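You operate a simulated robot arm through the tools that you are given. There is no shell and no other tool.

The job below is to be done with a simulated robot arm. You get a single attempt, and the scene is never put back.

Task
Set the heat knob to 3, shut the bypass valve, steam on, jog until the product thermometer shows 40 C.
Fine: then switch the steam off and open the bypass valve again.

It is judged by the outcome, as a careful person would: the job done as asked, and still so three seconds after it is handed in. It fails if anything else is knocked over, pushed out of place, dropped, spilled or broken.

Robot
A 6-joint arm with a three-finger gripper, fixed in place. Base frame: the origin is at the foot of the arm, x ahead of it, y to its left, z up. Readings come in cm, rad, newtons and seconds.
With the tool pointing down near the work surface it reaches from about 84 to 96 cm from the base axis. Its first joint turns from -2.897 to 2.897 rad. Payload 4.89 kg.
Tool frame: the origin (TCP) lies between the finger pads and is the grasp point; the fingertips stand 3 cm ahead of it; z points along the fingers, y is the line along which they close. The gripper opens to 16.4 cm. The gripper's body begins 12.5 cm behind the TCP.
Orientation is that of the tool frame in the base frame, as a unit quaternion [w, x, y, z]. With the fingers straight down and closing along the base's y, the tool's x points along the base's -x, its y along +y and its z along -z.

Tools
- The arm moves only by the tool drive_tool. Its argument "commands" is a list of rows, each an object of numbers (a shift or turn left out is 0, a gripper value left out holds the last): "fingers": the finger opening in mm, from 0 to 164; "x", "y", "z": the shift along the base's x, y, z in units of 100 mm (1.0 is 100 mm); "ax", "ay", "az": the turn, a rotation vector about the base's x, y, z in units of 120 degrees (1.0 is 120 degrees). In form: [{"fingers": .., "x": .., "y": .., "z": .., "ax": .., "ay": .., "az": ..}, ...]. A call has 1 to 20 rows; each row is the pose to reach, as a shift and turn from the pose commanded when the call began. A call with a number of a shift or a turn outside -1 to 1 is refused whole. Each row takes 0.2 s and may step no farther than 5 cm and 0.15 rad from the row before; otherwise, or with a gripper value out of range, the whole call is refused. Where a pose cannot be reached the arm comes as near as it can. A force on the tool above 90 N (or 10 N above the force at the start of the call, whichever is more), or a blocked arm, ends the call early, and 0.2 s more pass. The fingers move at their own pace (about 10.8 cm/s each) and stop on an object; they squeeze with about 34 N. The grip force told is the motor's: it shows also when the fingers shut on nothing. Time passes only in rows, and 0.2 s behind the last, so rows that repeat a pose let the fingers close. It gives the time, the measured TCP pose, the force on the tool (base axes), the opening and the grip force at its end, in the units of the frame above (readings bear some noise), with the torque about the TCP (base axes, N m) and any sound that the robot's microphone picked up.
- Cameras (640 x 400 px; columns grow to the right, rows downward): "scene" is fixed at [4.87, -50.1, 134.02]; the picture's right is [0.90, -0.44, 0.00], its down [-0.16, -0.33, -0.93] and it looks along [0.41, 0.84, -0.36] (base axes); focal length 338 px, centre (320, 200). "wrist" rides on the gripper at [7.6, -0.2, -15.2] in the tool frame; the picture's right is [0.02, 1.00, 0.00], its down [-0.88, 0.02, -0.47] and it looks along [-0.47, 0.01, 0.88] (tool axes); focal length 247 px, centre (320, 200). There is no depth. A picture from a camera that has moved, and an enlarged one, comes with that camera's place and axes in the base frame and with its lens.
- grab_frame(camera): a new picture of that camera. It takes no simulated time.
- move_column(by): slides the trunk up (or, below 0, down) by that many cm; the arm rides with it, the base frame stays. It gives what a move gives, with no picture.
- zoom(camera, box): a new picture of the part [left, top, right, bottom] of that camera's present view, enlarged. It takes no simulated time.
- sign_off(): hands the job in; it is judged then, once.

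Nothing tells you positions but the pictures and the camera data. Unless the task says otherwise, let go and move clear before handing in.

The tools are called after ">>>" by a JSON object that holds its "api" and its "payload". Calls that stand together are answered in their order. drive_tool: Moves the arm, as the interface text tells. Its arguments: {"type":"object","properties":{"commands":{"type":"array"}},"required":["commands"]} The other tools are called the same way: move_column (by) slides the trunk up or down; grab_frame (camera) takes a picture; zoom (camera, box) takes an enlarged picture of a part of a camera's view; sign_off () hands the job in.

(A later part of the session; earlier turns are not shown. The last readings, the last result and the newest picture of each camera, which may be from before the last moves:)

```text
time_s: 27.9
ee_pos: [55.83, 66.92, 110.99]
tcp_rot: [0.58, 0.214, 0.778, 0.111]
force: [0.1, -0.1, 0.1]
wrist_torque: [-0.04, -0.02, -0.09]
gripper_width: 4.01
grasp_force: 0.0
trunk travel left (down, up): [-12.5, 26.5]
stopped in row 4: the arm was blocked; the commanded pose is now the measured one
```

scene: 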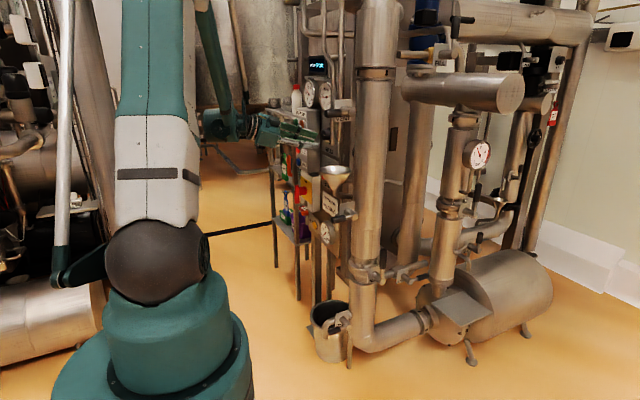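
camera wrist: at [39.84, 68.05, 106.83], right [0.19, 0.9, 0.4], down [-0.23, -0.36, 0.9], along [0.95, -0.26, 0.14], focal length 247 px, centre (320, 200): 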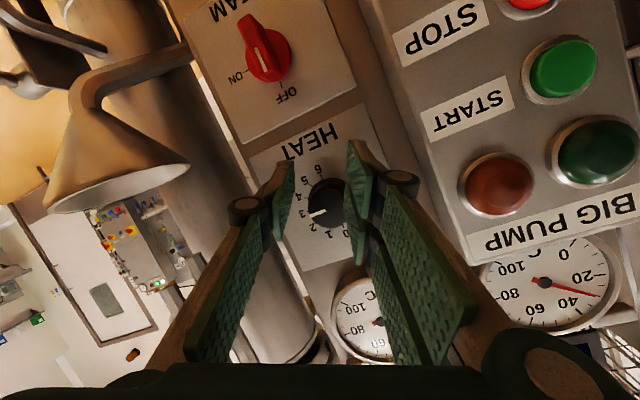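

Every blocked move is one that would raise the elbow, so I suspect the elbow is rubbing on something overhead that I can't see. I'll lower the trunk slightly (2 cm is safe here) and see whether the arm frees up.

>>> {"api": "move_column", "payload": {"by": -2}}

>>> {"api": "drive_tool", "payload": {"commands": [{"x": -0.1, "z": 0.05}, {"x": -0.2, "z": 0.1}, {"x": -0.2, "z": 0.1}]}}

```text
time_s: 28.5
ee_pos: [55.7, 66.92, 108.87]
tcp_rot: [0.58, 0.214, 0.778, 0.111]
force: [0.0, 1.2, 0.2]
wrist_torque: [0.03, 0.0, -0.06]
gripper_width: 3.99
grasp_force: 0.1
trunk travel left (down, up): [-10.5, 28.5]
```

```text
time_s: 29.3
ee_pos: [54.96, 67.32, 109.56]
tcp_rot: [0.581, 0.219, 0.777, 0.108]
force: [0.5, 1.4, 0.2]
wrist_torque: [0.01, -0.03, 0.04]
gripper_width: 4.02
grasp_force: 0.1
trunk travel left (down, up): [-10.5, 28.5]
```

>>> {"api": "drive_tool", "payload": {"commands": [{"x": -0.1, "y": 0.08, "az": 0.007}, {"x": -0.2, "y": 0.165, "az": 0.0143}, {"x": -0.2, "y": 0.165, "az": 0.0143}, {"x": -0.2, "y": 0.165, "az": 0.0143}]}}

```text
time_s: 30.3
ee_pos: [53.19, 69.4, 109.06]
tcp_rot: [0.579, 0.207, 0.78, 0.116]
force: [-0.4, 0.4, 0.4]
wrist_torque: [0.02, -0.02, -0.02]
gripper_width: 3.98
grasp_force: 0.2
trunk travel left (down, up): [-10.5, 28.5]
```

>>> {"api": "drive_tool", "payload": {"commands": [{"x": -0.04, "y": -0.1}, {"x": -0.08, "y": -0.2}, {"x": -0.12, "y": -0.3}, {"x": -0.12, "y": -0.3}]}}

>>> {"api": "grab_frame", "payload": {"camera": "scene"}}

```text
time_s: 31.5
ee_pos: [52.69, 68.79, 107.91]
tcp_rot: [0.579, 0.208, 0.78, 0.114]
force: [0.8, 0.6, -0.2]
wrist_torque: [-0.03, 0.0, -0.03]
gripper_width: 4.0
grasp_force: 0.0
trunk travel left (down, up): [-10.5, 28.5]
stopped in row 4: the arm was blocked; the commanded pose is now the measured one
```

```text
taken
```

scene: 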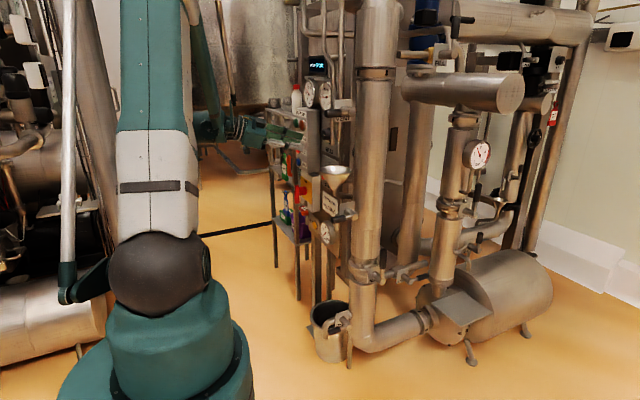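

The base joint turns freely, and only retraction is resisted, perhaps because of the rolled wrist. I'll restore the straight, unrolled orientation in place before retracting.

>>> {"api": "drive_tool", "payload": {"commands": [{"x": -0.05, "ax": -0.055, "ay": -0.0344, "az": 0.0161}, {"x": -0.1, "ax": -0.11, "ay": -0.0689, "az": 0.0322}, {"x": -0.1, "ax": -0.1655, "ay": -0.1033, "az": 0.0484}, {"x": -0.1, "ax": -0.2207, "ay": -0.1377, "az": 0.0645}, {"x": -0.1, "ax": -0.2207, "ay": -0.1377, "az": 0.0645}]}}

>>> {"api": "grab_frame", "payload": {"camera": "wrist"}}

```text
time_s: 32.7
ee_pos: [51.55, 68.61, 108.22]
tcp_rot: [0.707, -0.002, 0.707, 0.002]
force: [-0.6, 0.0, 0.5]
wrist_torque: [-0.04, -0.03, -0.01]
gripper_width: 4.03
grasp_force: 0.1
trunk travel left (down, up): [-10.5, 28.5]
```

```text
taken
camera wrist: at [36.18, 68.31, 100.51], right [0.0, 1.0, -0.02], down [-0.47, 0.02, 0.88], along [0.88, 0.01, 0.47], focal length 247 px, centre (320, 200)
```

wrist: 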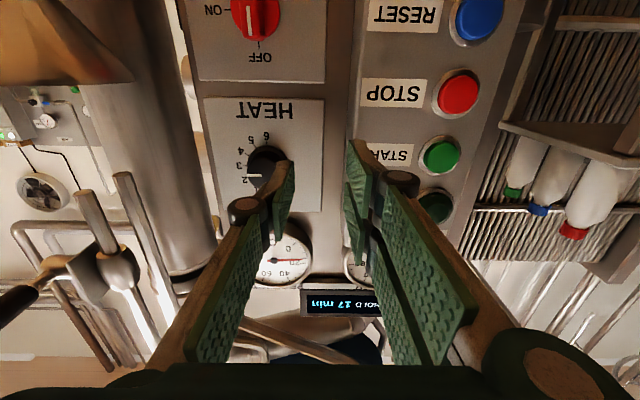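

The orientation is clean again and the position matches the command. Now a modest retreat test.

>>> {"api": "drive_tool", "payload": {"commands": [{"y": -0.1, "z": 0.03}, {"x": -0.02, "y": -0.2, "z": 0.06}, {"x": -0.04, "y": -0.3, "z": 0.1}, {"x": -0.06, "y": -0.4, "z": 0.15}, {"x": -0.06, "y": -0.5, "z": 0.2}, {"x": -0.06, "y": -0.5, "z": 0.2}]}}

```text
time_s: 34.1
ee_pos: [50.91, 63.57, 110.09]
tcp_rot: [0.707, -0.001, 0.707, 0.001]
force: [0.3, 0.0, 0.0]
wrist_torque: [0.01, -0.01, 0.0]
gripper_width: 4.0
grasp_force: 0.1
trunk travel left (down, up): [-10.5, 28.5]
```

That worked, so the rolled wrist was causing the block. I'll continue retreating along the path that was free earlier.

>>> {"api": "drive_tool", "payload": {"commands": [{"fingers": 20, "y": -0.12, "z": 0.1}, {"x": -0.03, "y": -0.24, "z": 0.2}, {"x": -0.06, "y": -0.36, "z": 0.3}, {"x": -0.09, "y": -0.48, "z": 0.4}, {"x": -0.12, "y": -0.6, "z": 0.5}, {"x": -0.15, "y": -0.72, "z": 0.6}, {"x": -0.18, "y": -0.84, "z": 0.7}, {"x": -0.2, "y": -0.95, "z": 0.8}, {"x": -0.2, "y": -0.95, "z": 0.8}]}}

```text
time_s: 35.5
ee_pos: [52.86, 64.21, 112.19]
tcp_rot: [0.707, 0.005, 0.707, -0.004]
force: [-0.5, 0.3, -0.1]
wrist_torque: [-0.01, 0.05, -0.01]
gripper_width: 2.0
grasp_force: 0.1
trunk travel left (down, up): [-10.5, 28.5]
stopped in row 6: the arm was blocked; the commanded pose is now the measured one
```

Blocked again with no tool force. An overhead obstacle near the elbow, passed earlier from the other side, fits all of these observations. Lowering the trunk further should let the elbow pass under it, and the fingertips have clearance for that.

>>> {"api": "move_column", "payload": {"by": -6}}

>>> {"api": "grab_frame", "payload": {"camera": "wrist"}}

```text
time_s: 36.5
ee_pos: [52.89, 64.18, 106.27]
tcp_rot: [0.707, 0.004, 0.707, -0.004]
force: [-1.1, -0.8, -0.4]
wrist_torque: [0.03, 0.04, 0.02]
gripper_width: 2.01
grasp_force: 0.0
trunk travel left (down, up): [-4.5, 34.5]
```

```text
taken
camera wrist: at [37.46, 64.26, 98.57], right [0.01, 1.0, -0.02], down [-0.47, 0.02, 0.88], along [0.88, 0.0, 0.47], focal length 247 px, centre (320, 200)
```

wrist: 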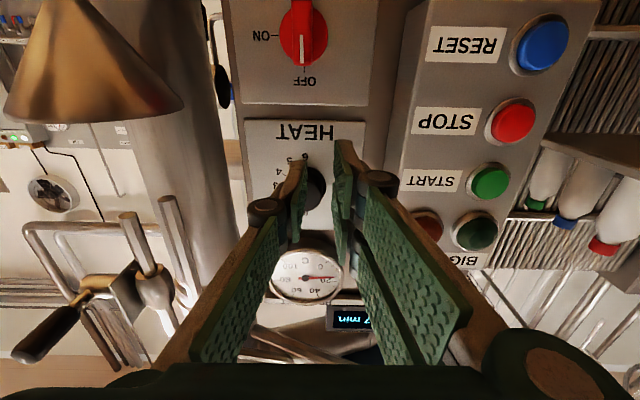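

Now I'll repeat the retreat gently, with a small rise.

>>> {"api": "drive_tool", "payload": {"commands": [{"y": -0.08, "z": 0.03}, {"x": -0.05, "y": -0.16, "z": 0.06}, {"x": -0.1, "y": -0.24, "z": 0.1}, {"x": -0.15, "y": -0.32, "z": 0.15}, {"x": -0.2, "y": -0.4, "z": 0.2}, {"x": -0.2, "y": -0.4, "z": 0.2}]}}

```text
time_s: 38.1
ee_pos: [52.88, 63.56, 106.25]
tcp_rot: [0.707, 0.009, 0.707, -0.008]
force: [0.3, -0.5, 0.4]
wrist_torque: [-0.03, 0.08, 0.06]
gripper_width: 1.97
grasp_force: 0.1
trunk travel left (down, up): [-4.5, 34.5]
stopped in row 6: the arm was blocked; the commanded pose is now the measured one
```

Lowering the trunk didn't help, so it isn't overhead. I see a vertical column-like thing just left of the arm in the scene view, so I'll inspect that side.

>>> {"api": "zoom", "payload": {"camera": "scene", "box": [0, 0, 240, 150]}}

>>> {"api": "zoom", "payload": {"camera": "scene", "box": [0, 140, 240, 290]}}

```text
2.67 times, centred on (120, 75) of scene
camera zoom: at [4.87, -50.1, 134.02], right [0.9, -0.44, 0.0], down [-0.16, -0.33, -0.93], along [0.41, 0.84, -0.36], focal length 902 px, centre (853, 533)
```

zoom: 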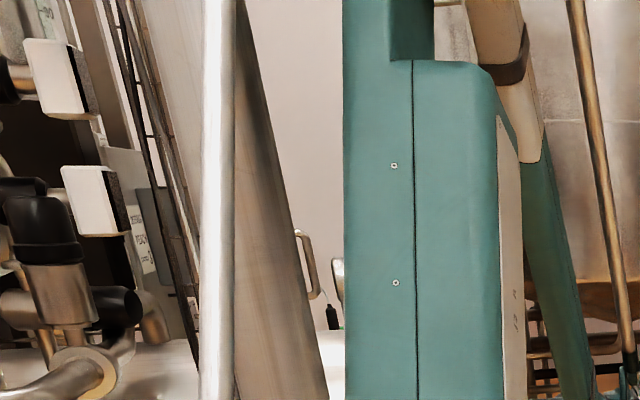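

```text
2.67 times, centred on (120, 215) of scene
camera zoom: at [4.87, -50.1, 134.02], right [0.9, -0.44, 0.0], down [-0.16, -0.33, -0.93], along [0.41, 0.84, -0.36], focal length 902 px, centre (853, 160)
```

zoom: 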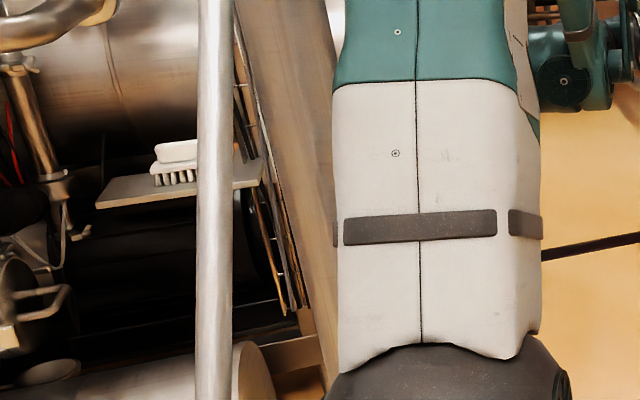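

>>> {"api": "drive_tool", "payload": {"commands": [{"y": -0.1, "z": -0.02, "az": 0.008}, {"y": -0.2, "z": -0.05, "az": 0.011}, {"y": -0.3, "z": -0.08, "az": 0.011}, {"y": -0.3, "z": -0.08, "az": 0.011}]}}

```text
time_s: 39.1
ee_pos: [53.04, 61.0, 105.13]
tcp_rot: [0.707, 0.001, 0.707, -0.001]
force: [0.7, -0.1, 0.0]
wrist_torque: [-0.02, -0.03, -0.03]
gripper_width: 2.0
grasp_force: 0.1
trunk travel left (down, up): [-4.5, 34.5]
```

>>> {"api": "drive_tool", "payload": {"commands": [{"x": -0.03, "y": -0.1, "z": -0.03}, {"x": -0.06, "y": -0.2, "z": -0.06}, {"x": -0.09, "y": -0.3, "z": -0.1}, {"x": -0.12, "y": -0.4, "z": -0.13}, {"x": -0.12, "y": -0.4, "z": -0.13}]}}

>>> {"api": "grab_frame", "payload": {"camera": "scene"}}

>>> {"api": "grab_frame", "payload": {"camera": "wrist"}}

```text
time_s: 40.3
ee_pos: [52.3, 57.16, 103.54]
tcp_rot: [0.707, 0.003, 0.707, -0.003]
force: [0.5, 0.5, 0.2]
wrist_torque: [0.0, -0.03, 0.0]
gripper_width: 2.02
grasp_force: 0.0
trunk travel left (down, up): [-4.5, 34.5]
```

```text
taken
```

scene: 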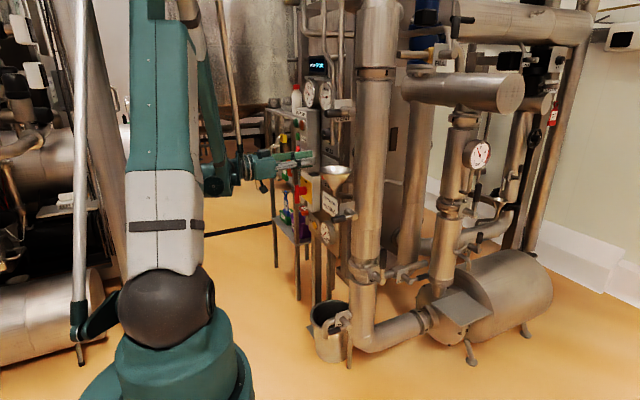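

```text
taken
camera wrist: at [36.98, 57.16, 95.95], right [0.01, 1.0, -0.02], down [-0.47, 0.02, 0.88], along [0.88, 0.0, 0.47], focal length 247 px, centre (320, 200)
```

wrist: 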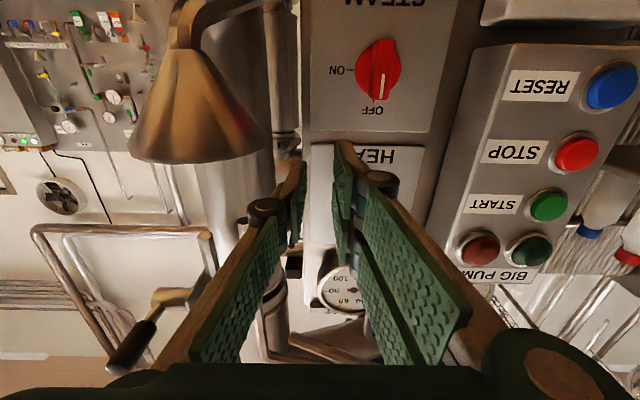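

Inward-and-down motion is free, while raising the arm with the hand horizontal is what stalls. I'll pitch the hand downward while backing away from the panel, and use the trunk for height.

>>> {"api": "drive_tool", "payload": {"commands": [{"x": -0.1, "z": -0.1, "ay": 0.03}, {"x": -0.2, "z": -0.2, "ay": 0.06}, {"x": -0.3, "z": -0.3, "ay": 0.09}, {"x": -0.4, "z": -0.4, "ay": 0.12}, {"x": -0.5, "z": -0.5, "ay": 0.15}, {"x": -0.6, "z": -0.6, "ay": 0.18}, {"x": -0.6, "z": -0.6, "ay": 0.18}]}}

```text
time_s: 41.6
ee_pos: [49.34, 63.35, 95.5]
tcp_rot: [0.581, 0.007, 0.814, -0.004]
force: [-0.8, -0.4, 0.7]
wrist_torque: [0.02, 0.05, 0.04]
gripper_width: 1.99
grasp_force: 0.0
trunk travel left (down, up): [-4.5, 34.5]
stopped in row 6: the arm was blocked; the commanded pose is now the measured one
```

The pattern suggests some fixed thing near the upper arm at azimuth of about 77° or more, which I must go around at smaller azimuth. I'll pitch the hand down using wrist motion only, so the hand clears the panel before swinging.

>>> {"api": "drive_tool", "payload": {"commands": [{"x": -0.08, "z": -0.2, "ay": 0.028}, {"x": -0.17, "z": -0.4, "ay": 0.057}, {"x": -0.27, "z": -0.6, "ay": 0.085}, {"x": -0.38, "z": -0.78, "ay": 0.113}, {"x": -0.51, "z": -0.96, "ay": 0.142}, {"x": -0.51, "z": -0.96, "ay": 0.142}]}}

```text
time_s: 43.0
ee_pos: [44.19, 63.39, 86.18]
tcp_rot: [0.453, 0.005, 0.892, -0.004]
force: [-0.1, 0.0, 0.1]
wrist_torque: [-0.01, -0.01, -0.02]
gripper_width: 2.0
grasp_force: 0.1
trunk travel left (down, up): [-4.5, 34.5]
```

Tracking is exact this way. I'll continue pitching down.

>>> {"api": "drive_tool", "payload": {"commands": [{"x": -0.15, "z": -0.19, "ay": 0.028}, {"x": -0.31, "z": -0.37, "ay": 0.056}, {"x": -0.47, "z": -0.53, "ay": 0.084}, {"x": -0.62, "z": -0.68, "ay": 0.112}, {"x": -0.77, "z": -0.81, "ay": 0.14}, {"x": -0.92, "z": -0.93, "ay": 0.167}, {"x": -0.92, "z": -0.93, "ay": 0.167}]}}

>>> {"api": "grab_frame", "payload": {"camera": "scene"}}

>>> {"api": "grab_frame", "payload": {"camera": "wrist"}}

```text
time_s: 44.6
ee_pos: [35.01, 63.29, 76.64]
tcp_rot: [0.29, 0.005, 0.957, -0.005]
force: [0.6, -0.3, 0.1]
wrist_torque: [0.03, -0.01, 0.03]
gripper_width: 2.0
grasp_force: 0.1
trunk travel left (down, up): [-4.5, 34.5]
```

```text
taken
```

scene: 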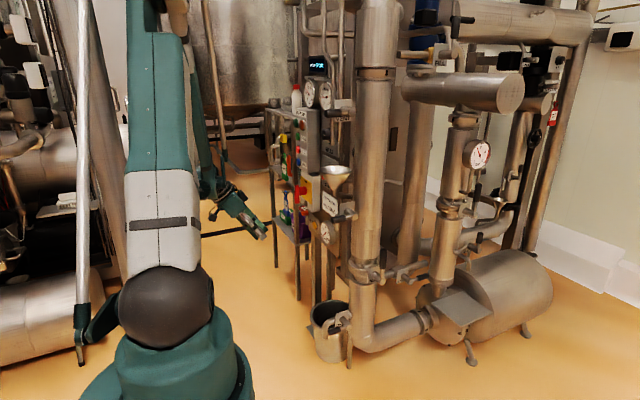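

```text
taken
camera wrist: at [19.96, 63.28, 84.96], right [-0.01, 1.0, -0.02], down [0.47, 0.02, 0.88], along [0.88, 0.0, -0.47], focal length 247 px, centre (320, 200)
```

wrist: 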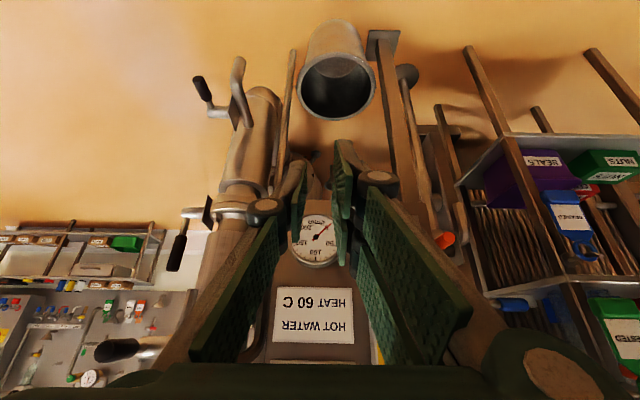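

Now a small base swing toward smaller azimuth, then I'll test retracting.

>>> {"api": "drive_tool", "payload": {"commands": [{"x": 0.24, "y": -0.14, "az": -0.019}, {"x": 0.48, "y": -0.3, "az": -0.038}, {"x": 0.72, "y": -0.46, "az": -0.057}, {"x": 0.95, "y": -0.62, "az": -0.075}, {"x": 0.95, "y": -0.62, "az": -0.075}]}}

>>> {"api": "drive_tool", "payload": {"commands": [{"x": -0.08, "y": -0.18}, {"x": -0.15, "y": -0.36}, {"x": -0.22, "y": -0.54}, {"x": -0.3, "y": -0.72}, {"x": -0.3, "y": -0.72}]}}

```text
time_s: 45.8
ee_pos: [44.52, 56.8, 76.9]
tcp_rot: [0.29, 0.08, 0.953, -0.028]
force: [-0.4, 0.5, 0.2]
wrist_torque: [-0.04, -0.06, -0.01]
gripper_width: 2.01
grasp_force: 0.1
trunk travel left (down, up): [-4.5, 34.5]
```

```text
time_s: 47.0
ee_pos: [41.39, 49.64, 76.71]
tcp_rot: [0.29, 0.08, 0.953, -0.028]
force: [0.2, -0.9, 0.7]
wrist_torque: [0.02, -0.04, -0.03]
gripper_width: 2.01
grasp_force: 0.2
trunk travel left (down, up): [-4.5, 34.5]
```

Retracting is free at this azimuth, which confirms what to avoid. Next I'll point the tool straight down while swinging toward the front, keeping radius under about 58 cm to stay clear of the levers.

>>> {"api": "drive_tool", "payload": {"commands": [{"x": -0.08, "y": -0.16, "z": -0.02, "ax": 0.0045, "ay": 0.047, "az": 0.013}, {"x": -0.16, "y": -0.33, "z": -0.05, "ax": 0.009, "ay": 0.094, "az": 0.026}, {"x": -0.24, "y": -0.5, "z": -0.08, "ax": 0.0135, "ay": 0.141, "az": 0.039}, {"x": -0.3, "y": -0.66, "z": -0.11, "ax": 0.018, "ay": 0.188, "az": 0.052}, {"x": -0.34, "y": -0.83, "z": -0.14, "ax": 0.0225, "ay": 0.235, "az": 0.065}, {"x": -0.34, "y": -1.0, "z": -0.17, "ax": 0.027, "ay": 0.282, "az": 0.078}, {"x": -0.34, "y": -1.0, "z": -0.17, "ax": 0.027, "ay": 0.282, "az": 0.078}]}}

>>> {"api": "grab_frame", "payload": {"camera": "scene"}}

>>> {"api": "grab_frame", "payload": {"camera": "wrist"}}

```text
time_s: 48.6
ee_pos: [38.01, 39.7, 74.98]
tcp_rot: [0.0, -0.001, 1.0, 0.0]
force: [-0.7, -1.0, 0.6]
wrist_torque: [-0.04, -0.05, -0.01]
gripper_width: 2.03
grasp_force: 0.1
trunk travel left (down, up): [-4.5, 34.5]
```

```text
taken
```

scene: 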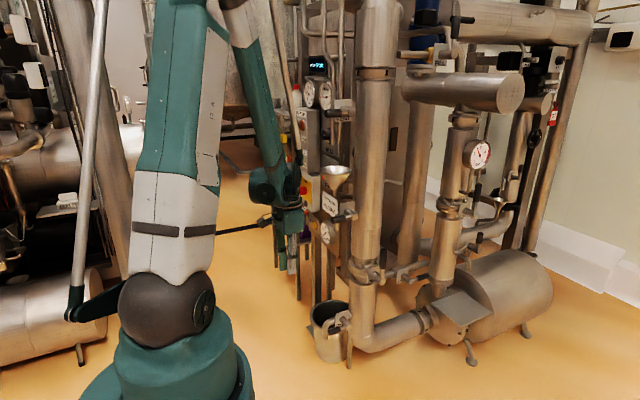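

```text
taken
camera wrist: at [30.31, 39.44, 90.19], right [-0.02, 1.0, 0.0], down [0.88, 0.02, 0.47], along [0.47, 0.01, -0.88], focal length 247 px, centre (320, 200)
```

wrist: 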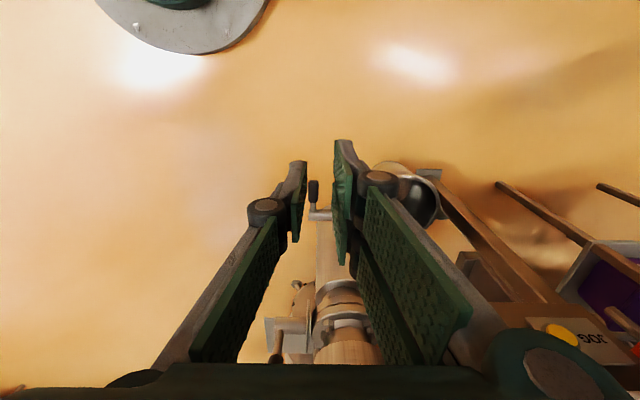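

>>> {"api": "drive_tool", "payload": {"commands": [{"y": -0.2}, {"y": -0.4}, {"y": -0.6}, {"y": -0.8}, {"y": -1.0}, {"y": -1.0}]}}

>>> {"api": "drive_tool", "payload": {"commands": [{"x": 0.15, "y": -0.2}, {"x": 0.3, "y": -0.4}, {"x": 0.45, "y": -0.6}, {"x": 0.6, "y": -0.8}, {"x": 0.8, "y": -1.0}, {"x": 0.8, "y": -1.0}]}}

>>> {"api": "grab_frame", "payload": {"camera": "wrist"}}

>>> {"api": "grab_frame", "payload": {"camera": "scene"}}

```text
time_s: 50.0
ee_pos: [38.02, 29.92, 74.99]
tcp_rot: [0.001, -0.001, 1.0, -0.001]
force: [0.9, 0.4, -0.6]
wrist_torque: [-0.03, -0.01, 0.0]
gripper_width: 1.99
grasp_force: 0.0
trunk travel left (down, up): [-4.5, 34.5]
```

```text
time_s: 51.4
ee_pos: [46.06, 19.86, 74.94]
tcp_rot: [0.0, -0.001, 1.0, 0.0]
force: [0.3, -0.4, -0.9]
wrist_torque: [-0.05, -0.05, -0.01]
gripper_width: 1.97
grasp_force: 0.0
trunk travel left (down, up): [-4.5, 34.5]
```

```text
taken
camera wrist: at [38.32, 19.64, 90.22], right [-0.02, 1.0, 0.0], down [0.88, 0.02, 0.47], along [0.47, 0.01, -0.88], focal length 247 px, centre (320, 200)
```

wrist: 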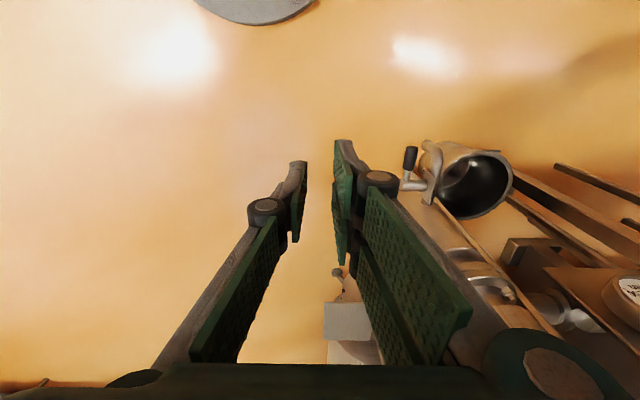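

```text
taken
```

scene: 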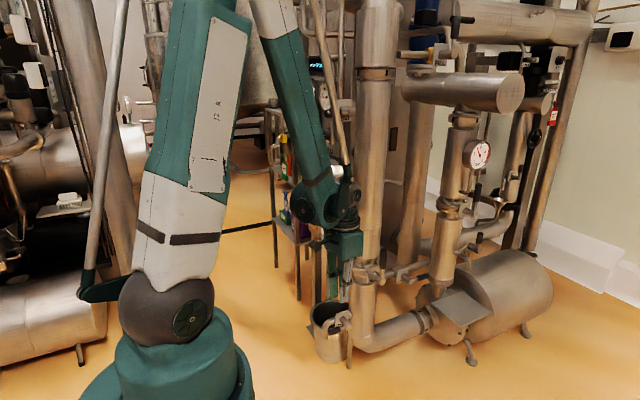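

I'm in front of the skid now with the tool down. I'll move a little forward and tilt the hand up to look at the bypass valve.

>>> {"api": "drive_tool", "payload": {"commands": [{"x": 0.2, "ay": -0.06}, {"x": 0.4, "y": -0.05, "ay": -0.12}, {"x": 0.6, "y": -0.1, "z": 0.05, "ay": -0.18}, {"x": 0.8, "y": -0.15, "z": 0.1, "ay": -0.24}, {"x": 1.0, "y": -0.2, "z": 0.15, "ay": -0.3}, {"x": 1.0, "y": -0.2, "z": 0.15, "ay": -0.36}, {"x": 1.0, "y": -0.2, "z": 0.15, "ay": -0.36}]}}

>>> {"api": "grab_frame", "payload": {"camera": "wrist"}}

>>> {"api": "grab_frame", "payload": {"camera": "scene"}}

```text
time_s: 53.0
ee_pos: [57.56, 18.53, 81.82]
tcp_rot: [0.368, -0.001, 0.93, 0.0]
force: [-0.4, -0.3, -0.7]
wrist_torque: [-0.02, 0.03, -0.03]
gripper_width: 2.0
grasp_force: 0.0
out of reach, approached as far as the arm can: row 4, 5, 6, 7
trunk travel left (down, up): [-4.5, 34.5]
```

```text
taken
camera wrist: at [41.35, 18.32, 87.76], right [-0.02, 1.0, -0.02], down [0.32, 0.02, 0.95], along [0.95, 0.01, -0.32], focal length 247 px, centre (320, 200)
```

wrist: 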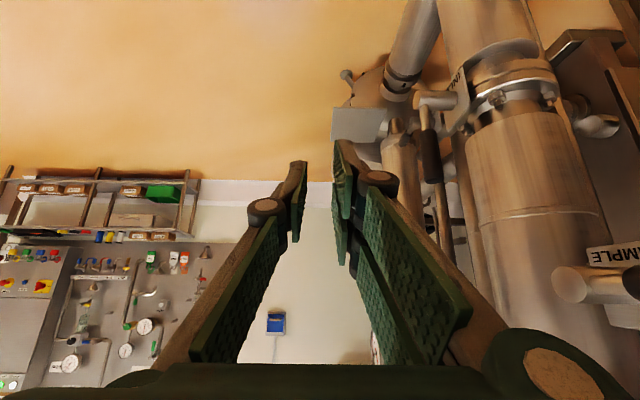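

```text
taken
```

scene: 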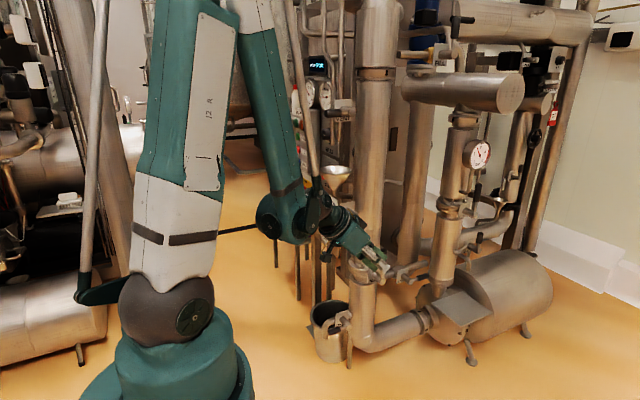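

>>> {"api": "zoom", "payload": {"camera": "wrist", "box": [330, 60, 490, 220]}}

```text
2.50 times, centred on (410, 140) of wrist
camera zoom: at [41.35, 18.32, 87.76], right [-0.02, 1.0, -0.02], down [0.32, 0.02, 0.95], along [0.95, 0.01, -0.32], focal length 617 px, centre (95, 350)
```

zoom: 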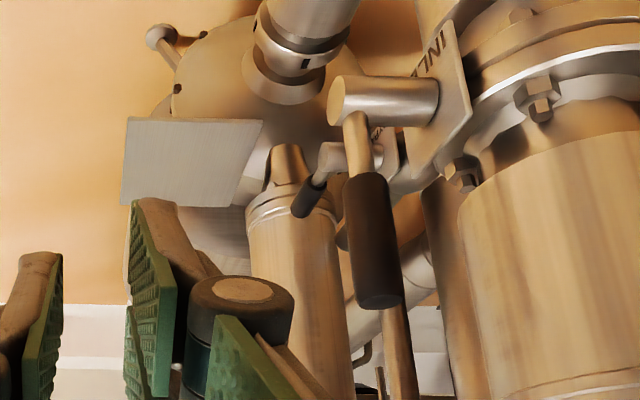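

I triangulate the BYPASS spindle at about (92.8, 41.6, 50), with its lever grip near (99.8, 42, 50) pointing +x. The closed valves on the vertical pipes have swung from up to -x, so this lever should close from +x to up. I'll yaw the closed hand toward +y and work around in front of the skid to get underneath the lever.

>>> {"api": "drive_tool", "payload": {"commands": [{"fingers": 0, "x": 0.15, "y": -0.08, "az": 0.06}, {"x": 0.3, "y": -0.16, "az": 0.12}, {"x": 0.45, "y": -0.24, "az": 0.18}, {"x": 0.6, "y": -0.3, "az": 0.24}, {"x": 0.75, "y": -0.35, "az": 0.3}, {"x": 0.9, "y": -0.4, "az": 0.36}, {"x": 1.0, "y": -0.4, "az": 0.42}, {"x": 1.0, "y": -0.4, "az": 0.42}]}}

>>> {"api": "grab_frame", "payload": {"camera": "wrist"}}

```text
time_s: 54.8
ee_pos: [67.21, 14.77, 81.77]
tcp_rot: [0.333, -0.397, 0.841, 0.156]
force: [-0.1, 1.3, 0.9]
wrist_torque: [-0.02, 0.02, -0.03]
gripper_width: 0.01
grasp_force: 34.2
trunk travel left (down, up): [-4.5, 34.5]
```

```text
taken
camera wrist: at [57.07, 2.35, 87.69], right [-0.78, 0.62, -0.02], down [0.19, 0.26, 0.95], along [0.59, 0.74, -0.32], focal length 247 px, centre (320, 200)
```

wrist: 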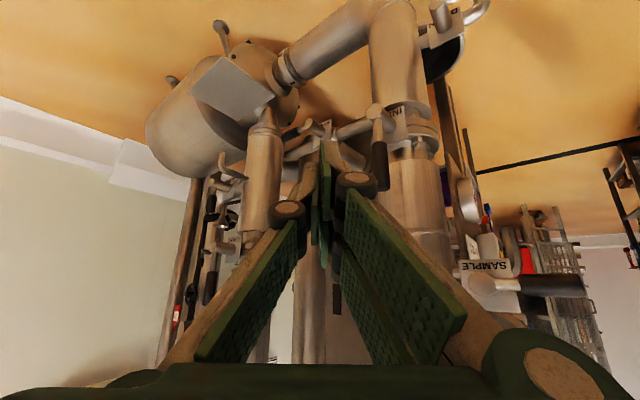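

>>> {"api": "zoom", "payload": {"camera": "wrist", "box": [230, 60, 430, 220]}}

```text
2.50 times, centred on (330, 140) of wrist
camera zoom: at [57.07, 2.35, 87.69], right [-0.78, 0.62, -0.02], down [0.19, 0.26, 0.95], along [0.59, 0.74, -0.32], focal length 617 px, centre (295, 350)
```

zoom: 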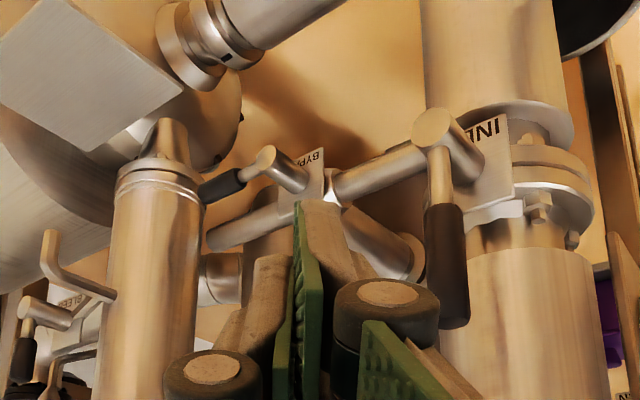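

>>> {"api": "drive_tool", "payload": {"commands": [{"x": 0.2, "y": 0.05, "z": -0.2}, {"x": 0.4, "y": 0.1, "z": -0.4}, {"x": 0.6, "y": 0.2, "z": -0.6}, {"x": 0.8, "y": 0.3, "z": -0.8}, {"x": 1.0, "y": 0.4, "z": -1.0}, {"x": 1.0, "y": 0.4, "z": -1.0}]}}

>>> {"api": "drive_tool", "payload": {"commands": [{"x": 0.15, "y": 0.05, "z": -0.15, "ax": 0.026, "ay": -0.021, "az": 0.015}, {"x": 0.3, "y": 0.1, "z": -0.3, "ax": 0.052, "ay": -0.042, "az": 0.03}, {"x": 0.45, "y": 0.15, "z": -0.45, "ax": 0.078, "ay": -0.063, "az": 0.045}, {"x": 0.6, "y": 0.2, "z": -0.6, "ax": 0.104, "ay": -0.084, "az": 0.06}, {"x": 0.75, "y": 0.25, "z": -0.75, "ax": 0.128, "ay": -0.107, "az": 0.075}, {"x": 0.75, "y": 0.25, "z": -0.75, "ax": 0.128, "ay": -0.107, "az": 0.075}]}}

>>> {"api": "grab_frame", "payload": {"camera": "wrist"}}

>>> {"api": "grab_frame", "payload": {"camera": "scene"}}

```text
time_s: 56.2
ee_pos: [77.03, 18.89, 71.91]
tcp_rot: [0.333, -0.397, 0.841, 0.156]
force: [-0.1, -0.3, 0.2]
wrist_torque: [-0.03, -0.05, -0.03]
gripper_width: 0.0
grasp_force: 33.5
trunk travel left (down, up): [-4.5, 34.5]
```

```text
time_s: 57.6
ee_pos: [88.18, 21.07, 66.9]
tcp_rot: [0.461, -0.428, 0.736, 0.248]
force: [-0.9, -0.2, -0.6]
wrist_torque: [-0.06, 0.03, -0.04]
gripper_width: 0.01
grasp_force: 34.0
out of reach, approached as far as the arm can: row 2, 3, 4, 5, 6
trunk travel left (down, up): [-4.5, 34.5]
```

```text
taken
camera wrist: at [79.42, 6.35, 66.96], right [-0.86, 0.5, -0.05], down [-0.05, 0.01, 1.0], along [0.5, 0.87, 0.02], focal length 247 px, centre (320, 200)
```

wrist: 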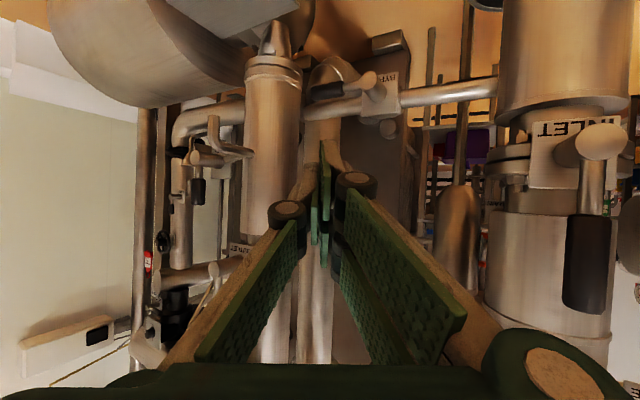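

```text
taken
```

scene: 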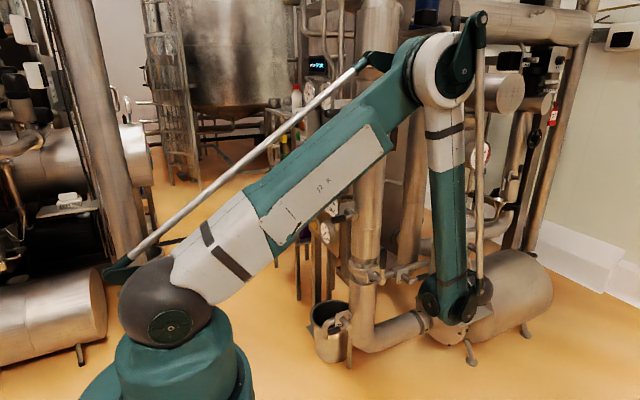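

The whole arm is visible now; the limit is that the forearm can't go past vertical, so I need more reach as I go lower. The valve position is re-confirmed: spindle (92.4, 41, 50), grip (99.2, 42, 50). Descending to the staging point.

>>> {"api": "drive_tool", "payload": {"commands": [{"x": 0.15, "y": 0.05, "z": -0.1}, {"x": 0.3, "y": 0.1, "z": -0.25}, {"x": 0.4, "y": 0.2, "z": -0.45}, {"x": 0.45, "y": 0.3, "z": -0.65}, {"x": 0.5, "y": 0.4, "z": -0.85}, {"x": 0.5, "y": 0.5, "z": -1.0}, {"x": 0.5, "y": 0.5, "z": -1.0}]}}

>>> {"api": "grab_frame", "payload": {"camera": "wrist"}}

```text
time_s: 59.2
ee_pos: [93.51, 26.25, 56.98]
tcp_rot: [0.46, -0.43, 0.736, 0.248]
force: [0.2, 0.1, 0.7]
wrist_torque: [0.0, 0.02, 0.01]
gripper_width: 0.03
grasp_force: 33.8
trunk travel left (down, up): [-4.5, 34.5]
```

```text
taken
camera wrist: at [84.86, 11.45, 57.08], right [-0.86, 0.5, -0.05], down [-0.05, 0.01, 1.0], along [0.5, 0.87, 0.02], focal length 247 px, centre (320, 200)
```

wrist: 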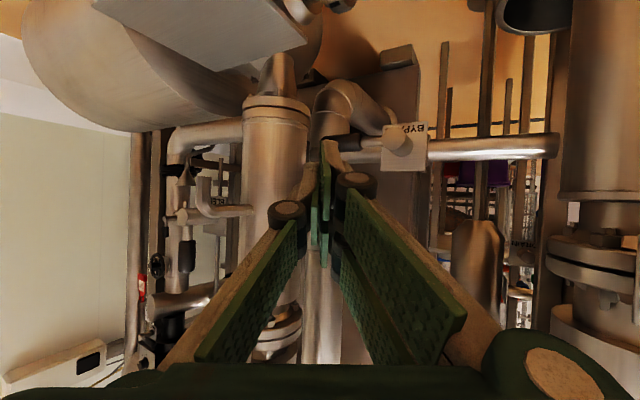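

>>> {"api": "drive_tool", "payload": {"commands": [{"x": 0.03, "y": 0.15, "z": -0.15}, {"x": 0.06, "y": 0.3, "z": -0.3}, {"x": 0.09, "y": 0.45, "z": -0.42}, {"x": 0.12, "y": 0.6, "z": -0.52}, {"x": 0.14, "y": 0.74, "z": -0.6}, {"x": 0.14, "y": 0.74, "z": -0.6}]}}

>>> {"api": "zoom", "payload": {"camera": "wrist", "box": [240, 60, 460, 240]}}

>>> {"api": "zoom", "payload": {"camera": "scene", "box": [340, 220, 500, 320]}}

```text
time_s: 60.6
ee_pos: [95.1, 33.47, 51.04]
tcp_rot: [0.46, -0.429, 0.736, 0.248]
force: [0.4, 0.2, 0.7]
wrist_torque: [-0.03, 0.02, -0.03]
gripper_width: 0.01
grasp_force: 34.1
out of reach, approached as far as the arm can: row 1, 2, 3, 4, 5, 6
trunk travel left (down, up): [-4.5, 34.5]
```

```text
2.22 times, centred on (350, 150) of wrist
camera zoom: at [86.42, 18.83, 51.14], right [-0.86, 0.5, -0.05], down [-0.05, 0.01, 1.0], along [0.5, 0.87, 0.02], focal length 549 px, centre (253, 311)
```

zoom: 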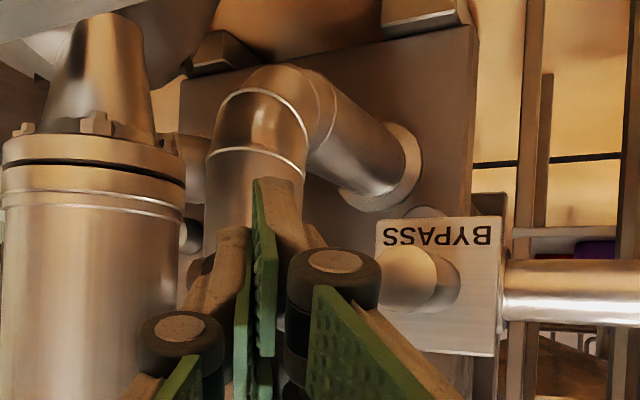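

```text
4.00 times, centred on (420, 270) of scene
camera zoom: at [4.87, -50.1, 134.02], right [0.9, -0.44, 0.0], down [-0.16, -0.33, -0.93], along [0.41, 0.84, -0.36], focal length 1352 px, centre (-80, -80)
```

zoom: 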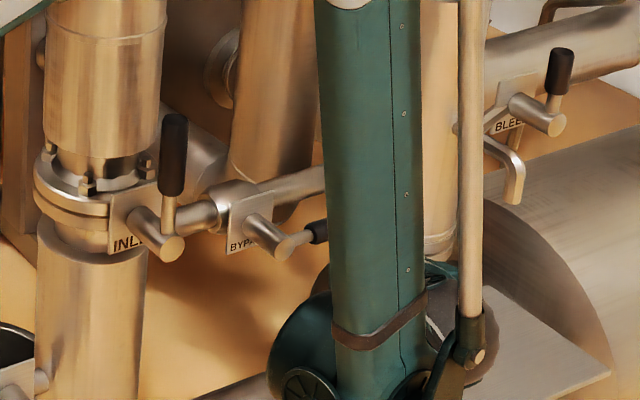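

I'm just outside the lever and below the spindle line. I'll lower the trunk 3 cm so the closed fingertips sit beneath lever height, then slide in under it.

>>> {"api": "move_column", "payload": {"by": -3.2}}

>>> {"api": "drive_tool", "payload": {"commands": [{"x": 0.07, "y": 0.12}, {"x": 0.14, "y": 0.24}, {"x": 0.21, "y": 0.36}, {"x": 0.28, "y": 0.5}, {"x": 0.35, "y": 0.62}, {"x": 0.35, "y": 0.62}]}}

>>> {"api": "zoom", "payload": {"camera": "wrist", "box": [240, 60, 460, 240]}}

```text
time_s: 61.4
ee_pos: [95.05, 33.6, 47.76]
tcp_rot: [0.461, -0.429, 0.737, 0.248]
force: [0.2, 0.3, -0.4]
wrist_torque: [0.0, 0.01, -0.01]
gripper_width: 0.02
grasp_force: 33.8
trunk travel left (down, up): [-1.3, 37.7]
```

```text
time_s: 62.8
ee_pos: [98.51, 39.87, 47.7]
tcp_rot: [0.461, -0.429, 0.736, 0.249]
force: [1.7, -1.0, -1.8]
wrist_torque: [0.01, 0.0, -0.04]
gripper_width: 0.0
grasp_force: 34.0
trunk travel left (down, up): [-1.3, 37.7]
```

```text
2.22 times, centred on (350, 150) of wrist
camera zoom: at [89.92, 25.1, 47.86], right [-0.86, 0.5, -0.05], down [-0.05, 0.01, 1.0], along [0.5, 0.87, 0.02], focal length 549 px, centre (253, 311)
```

zoom: 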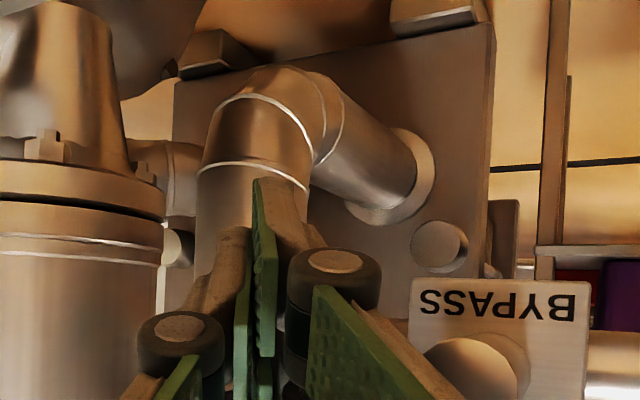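

No contact yet and I'm beneath the lever. Now I'll lift along the arc, the first half to about 45°.

>>> {"api": "drive_tool", "payload": {"commands": [{"z": 0.08}, {"x": 0.01, "z": 0.17}, {"x": 0.03, "z": 0.27}, {"x": 0.04, "z": 0.37}, {"x": 0.04, "z": 0.46}, {"x": 0.02, "z": 0.55}, {"x": -0.014, "z": 0.654}, {"x": -0.014, "z": 0.654}]}}

>>> {"api": "zoom", "payload": {"camera": "wrist", "box": [200, 60, 480, 260]}}

>>> {"api": "zoom", "payload": {"camera": "scene", "box": [340, 220, 500, 320]}}

```text
time_s: 64.6
ee_pos: [98.58, 39.84, 54.33]
tcp_rot: [0.46, -0.429, 0.737, 0.248]
force: [0.4, -0.4, -0.9]
wrist_torque: [0.0, -0.01, 0.02]
gripper_width: 0.0
grasp_force: 33.9
trunk travel left (down, up): [-1.3, 37.7]
```

```text
2.00 times, centred on (340, 160) of wrist
camera zoom: at [89.74, 25.05, 54.5], right [-0.86, 0.5, -0.05], down [-0.05, 0.01, 1.0], along [0.5, 0.87, 0.02], focal length 494 px, centre (280, 280)
```

zoom: 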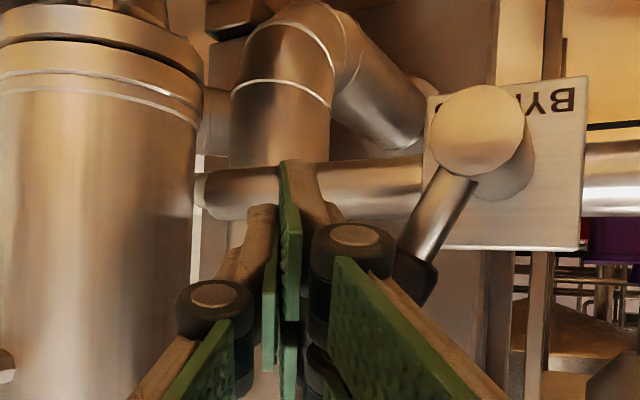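

```text
4.00 times, centred on (420, 270) of scene
camera zoom: at [4.87, -50.1, 134.02], right [0.9, -0.44, 0.0], down [-0.16, -0.33, -0.93], along [0.41, 0.84, -0.36], focal length 1352 px, centre (-80, -80)
```

zoom: 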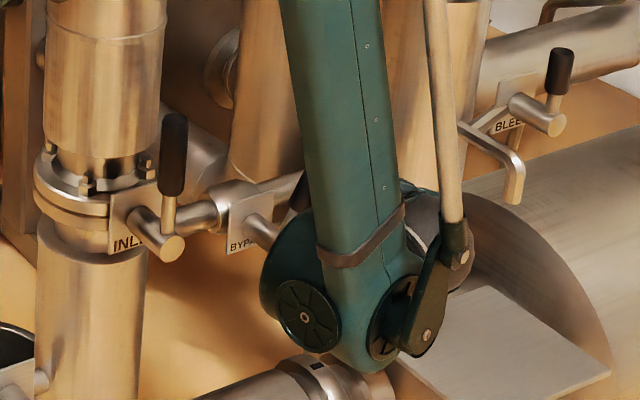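

The lever follows upward, now at roughly 60°. I'll complete the arc toward vertical.

>>> {"api": "drive_tool", "payload": {"commands": [{"x": -0.06, "z": 0.1}, {"x": -0.12, "z": 0.18}, {"x": -0.19, "z": 0.25}, {"x": -0.27, "z": 0.3}, {"x": -0.35, "z": 0.34}, {"x": -0.42, "z": 0.36}, {"x": -0.42, "z": 0.36}]}}

>>> {"api": "zoom", "payload": {"camera": "wrist", "box": [200, 60, 480, 260]}}

>>> {"api": "zoom", "payload": {"camera": "scene", "box": [340, 220, 500, 320]}}

```text
time_s: 66.2
ee_pos: [94.47, 39.58, 58.0]
tcp_rot: [0.461, -0.428, 0.737, 0.248]
force: [32.7, -18.3, -3.0]
wrist_torque: [0.3, 0.54, -0.19]
gripper_width: 0.01
grasp_force: 34.1
trunk travel left (down, up): [-1.3, 37.7]
```

```text
2.00 times, centred on (340, 160) of wrist
camera zoom: at [85.73, 24.84, 58.06], right [-0.86, 0.5, -0.05], down [-0.05, 0.01, 1.0], along [0.5, 0.86, 0.02], focal length 494 px, centre (280, 280)
```

zoom: 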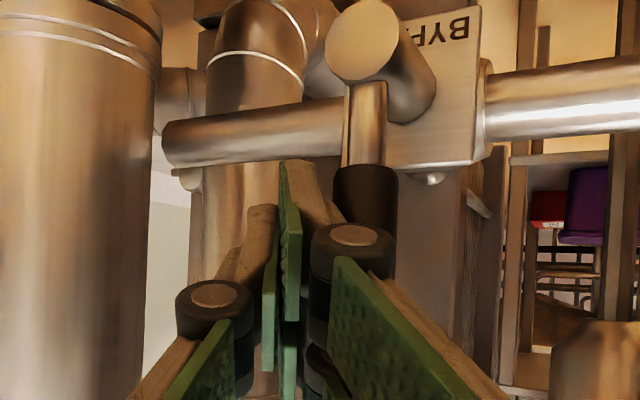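

```text
4.00 times, centred on (420, 270) of scene
camera zoom: at [4.87, -50.1, 134.02], right [0.9, -0.44, 0.0], down [-0.16, -0.33, -0.93], along [0.41, 0.84, -0.36], focal length 1352 px, centre (-80, -80)
```

zoom: 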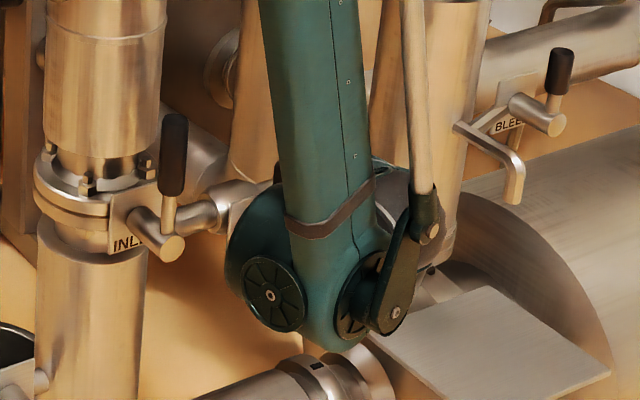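

The lever is upright against its stop (about 33 N reaction), so the bypass is shut. I'll back off sideways, then withdraw along the tool axis.

>>> {"api": "drive_tool", "payload": {"commands": [{"x": 0.06}, {"x": 0.12}, {"x": 0.06, "y": -0.1, "z": 0.05}, {"x": 0.0, "y": -0.22, "z": 0.12}, {"x": -0.08, "y": -0.36, "z": 0.2}, {"x": -0.18, "y": -0.52, "z": 0.3}, {"x": -0.28, "y": -0.7, "z": 0.4}, {"x": -0.38, "y": -0.88, "z": 0.5}, {"x": -0.38, "y": -0.88, "z": 0.5}]}}

>>> {"api": "grab_frame", "payload": {"camera": "wrist"}}

>>> {"api": "zoom", "payload": {"camera": "wrist", "box": [240, 60, 460, 240]}}

>>> {"api": "zoom", "payload": {"camera": "scene", "box": [340, 220, 500, 320]}}

>>> {"api": "zoom", "payload": {"camera": "scene", "box": [290, 50, 354, 110]}}

```text
time_s: 68.2
ee_pos: [90.31, 31.09, 63.12]
tcp_rot: [0.46, -0.429, 0.736, 0.248]
force: [0.1, 0.1, -1.3]
wrist_torque: [0.01, 0.0, 0.0]
gripper_width: 0.01
grasp_force: 33.5
trunk travel left (down, up): [-1.3, 37.7]
```

```text
taken
camera wrist: at [81.6, 16.36, 63.19], right [-0.86, 0.5, -0.05], down [-0.05, 0.01, 1.0], along [0.5, 0.87, 0.02], focal length 247 px, centre (320, 200)
```

wrist: 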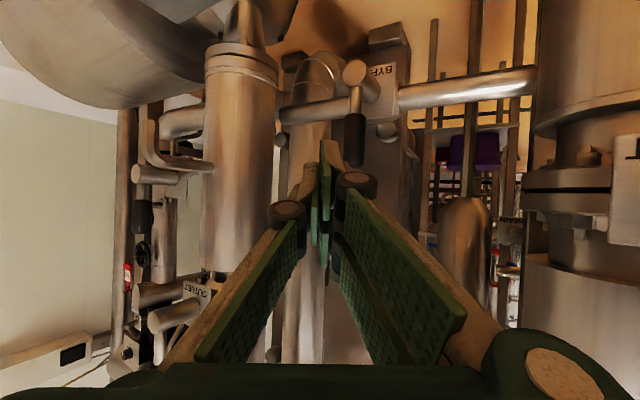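

```text
2.22 times, centred on (350, 150) of wrist
camera zoom: at [81.6, 16.36, 63.19], right [-0.86, 0.5, -0.05], down [-0.05, 0.01, 1.0], along [0.5, 0.87, 0.02], focal length 549 px, centre (253, 311)
```

zoom: 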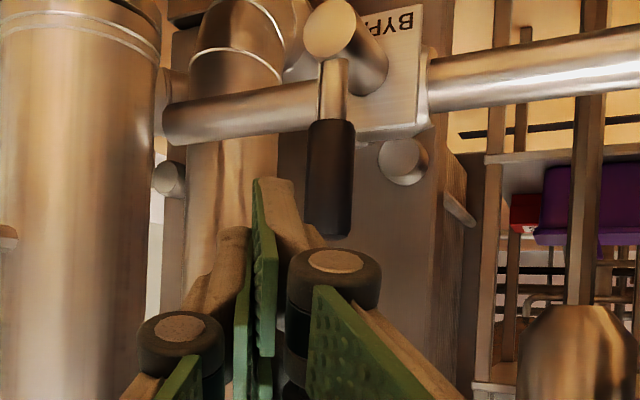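

```text
4.00 times, centred on (420, 270) of scene
camera zoom: at [4.87, -50.1, 134.02], right [0.9, -0.44, 0.0], down [-0.16, -0.33, -0.93], along [0.41, 0.84, -0.36], focal length 1352 px, centre (-80, -80)
```

zoom: 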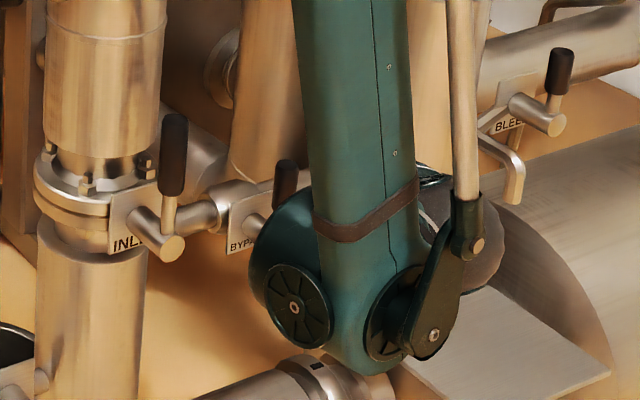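

```text
6.67 times, centred on (322, 80) of scene
camera zoom: at [4.87, -50.1, 134.02], right [0.9, -0.44, 0.0], down [-0.16, -0.33, -0.93], along [0.41, 0.84, -0.36], focal length 2254 px, centre (307, 1000)
```

zoom: 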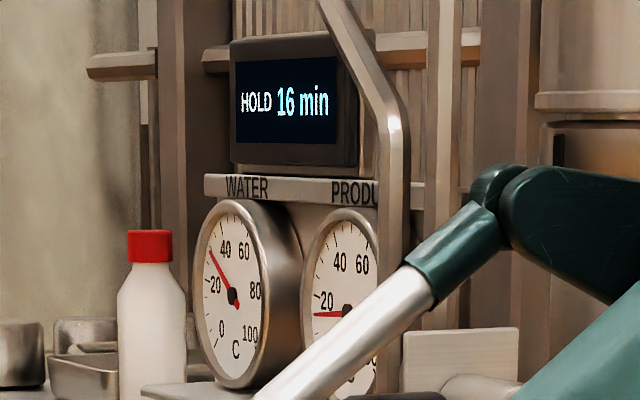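

The bypass lever stands vertical and is shut. Steam is next: I'll retreat back out the way I came, pitching the hand down as I go.

>>> {"api": "drive_tool", "payload": {"commands": [{"x": -0.1, "y": -0.18, "z": 0.15}, {"x": -0.2, "y": -0.36, "z": 0.3}, {"x": -0.3, "y": -0.54, "z": 0.45}, {"x": -0.4, "y": -0.72, "z": 0.6}, {"x": -0.5, "y": -0.9, "z": 0.8}, {"x": -0.5, "y": -0.9, "z": 0.8}]}}

>>> {"api": "drive_tool", "payload": {"commands": [{"x": -0.2, "y": -0.04, "z": 0.12, "ax": -0.028, "ay": 0.017}, {"x": -0.4, "y": -0.08, "z": 0.24, "ax": -0.057, "ay": 0.035}, {"x": -0.6, "y": -0.12, "z": 0.36, "ax": -0.085, "ay": 0.052}, {"x": -0.8, "y": -0.16, "z": 0.48, "ax": -0.114, "ay": 0.07}, {"x": -1.0, "y": -0.2, "z": 0.6, "ax": -0.142, "ay": 0.087}, {"x": -1.0, "y": -0.2, "z": 0.6, "ax": -0.142, "ay": 0.087}]}}

```text
time_s: 69.6
ee_pos: [85.4, 21.59, 71.0]
tcp_rot: [0.46, -0.428, 0.737, 0.248]
force: [1.4, 0.5, -1.3]
wrist_torque: [0.02, 0.01, 0.02]
gripper_width: 0.0
grasp_force: 33.8
trunk travel left (down, up): [-1.3, 37.7]
```

```text
time_s: 71.0
ee_pos: [75.75, 19.8, 77.05]
tcp_rot: [0.322, -0.469, 0.804, 0.175]
force: [1.2, 0.3, 0.3]
wrist_torque: [0.03, 0.02, 0.05]
gripper_width: 0.02
grasp_force: 34.0
trunk travel left (down, up): [-1.3, 37.7]
```

>>> {"api": "drive_tool", "payload": {"commands": [{"x": -0.2, "ax": -0.031, "ay": 0.019}, {"x": -0.4, "ax": -0.063, "ay": 0.038}, {"x": -0.6, "ax": -0.094, "ay": 0.057}, {"x": -0.8, "ax": -0.125, "ay": 0.076}, {"x": -1.0, "ax": -0.156, "ay": 0.096}, {"x": -1.0, "ax": -0.156, "ay": 0.096}]}}

>>> {"api": "drive_tool", "payload": {"commands": [{"x": -0.2, "ax": -0.034, "ay": 0.021}, {"x": -0.4, "ax": -0.068, "ay": 0.041}, {"x": -0.6, "ax": -0.102, "ay": 0.062}, {"x": -0.8, "ax": -0.136, "ay": 0.083}, {"x": -1.0, "ax": -0.17, "ay": 0.104}, {"x": -1.0, "ax": -0.17, "ay": 0.104}]}}

```text
time_s: 72.4
ee_pos: [65.63, 20.15, 76.94]
tcp_rot: [0.16, -0.495, 0.85, 0.087]
force: [0.6, 0.7, -0.8]
wrist_torque: [0.02, 0.03, 0.01]
gripper_width: 0.0
grasp_force: 33.6
trunk travel left (down, up): [-1.3, 37.7]
```

```text
time_s: 73.8
ee_pos: [55.51, 19.92, 76.69]
tcp_rot: [-0.022, -0.503, 0.864, -0.012]
force: [0.9, 0.2, -0.2]
wrist_torque: [0.06, 0.01, -0.02]
gripper_width: 0.01
grasp_force: 34.0
trunk travel left (down, up): [-1.3, 37.7]
```

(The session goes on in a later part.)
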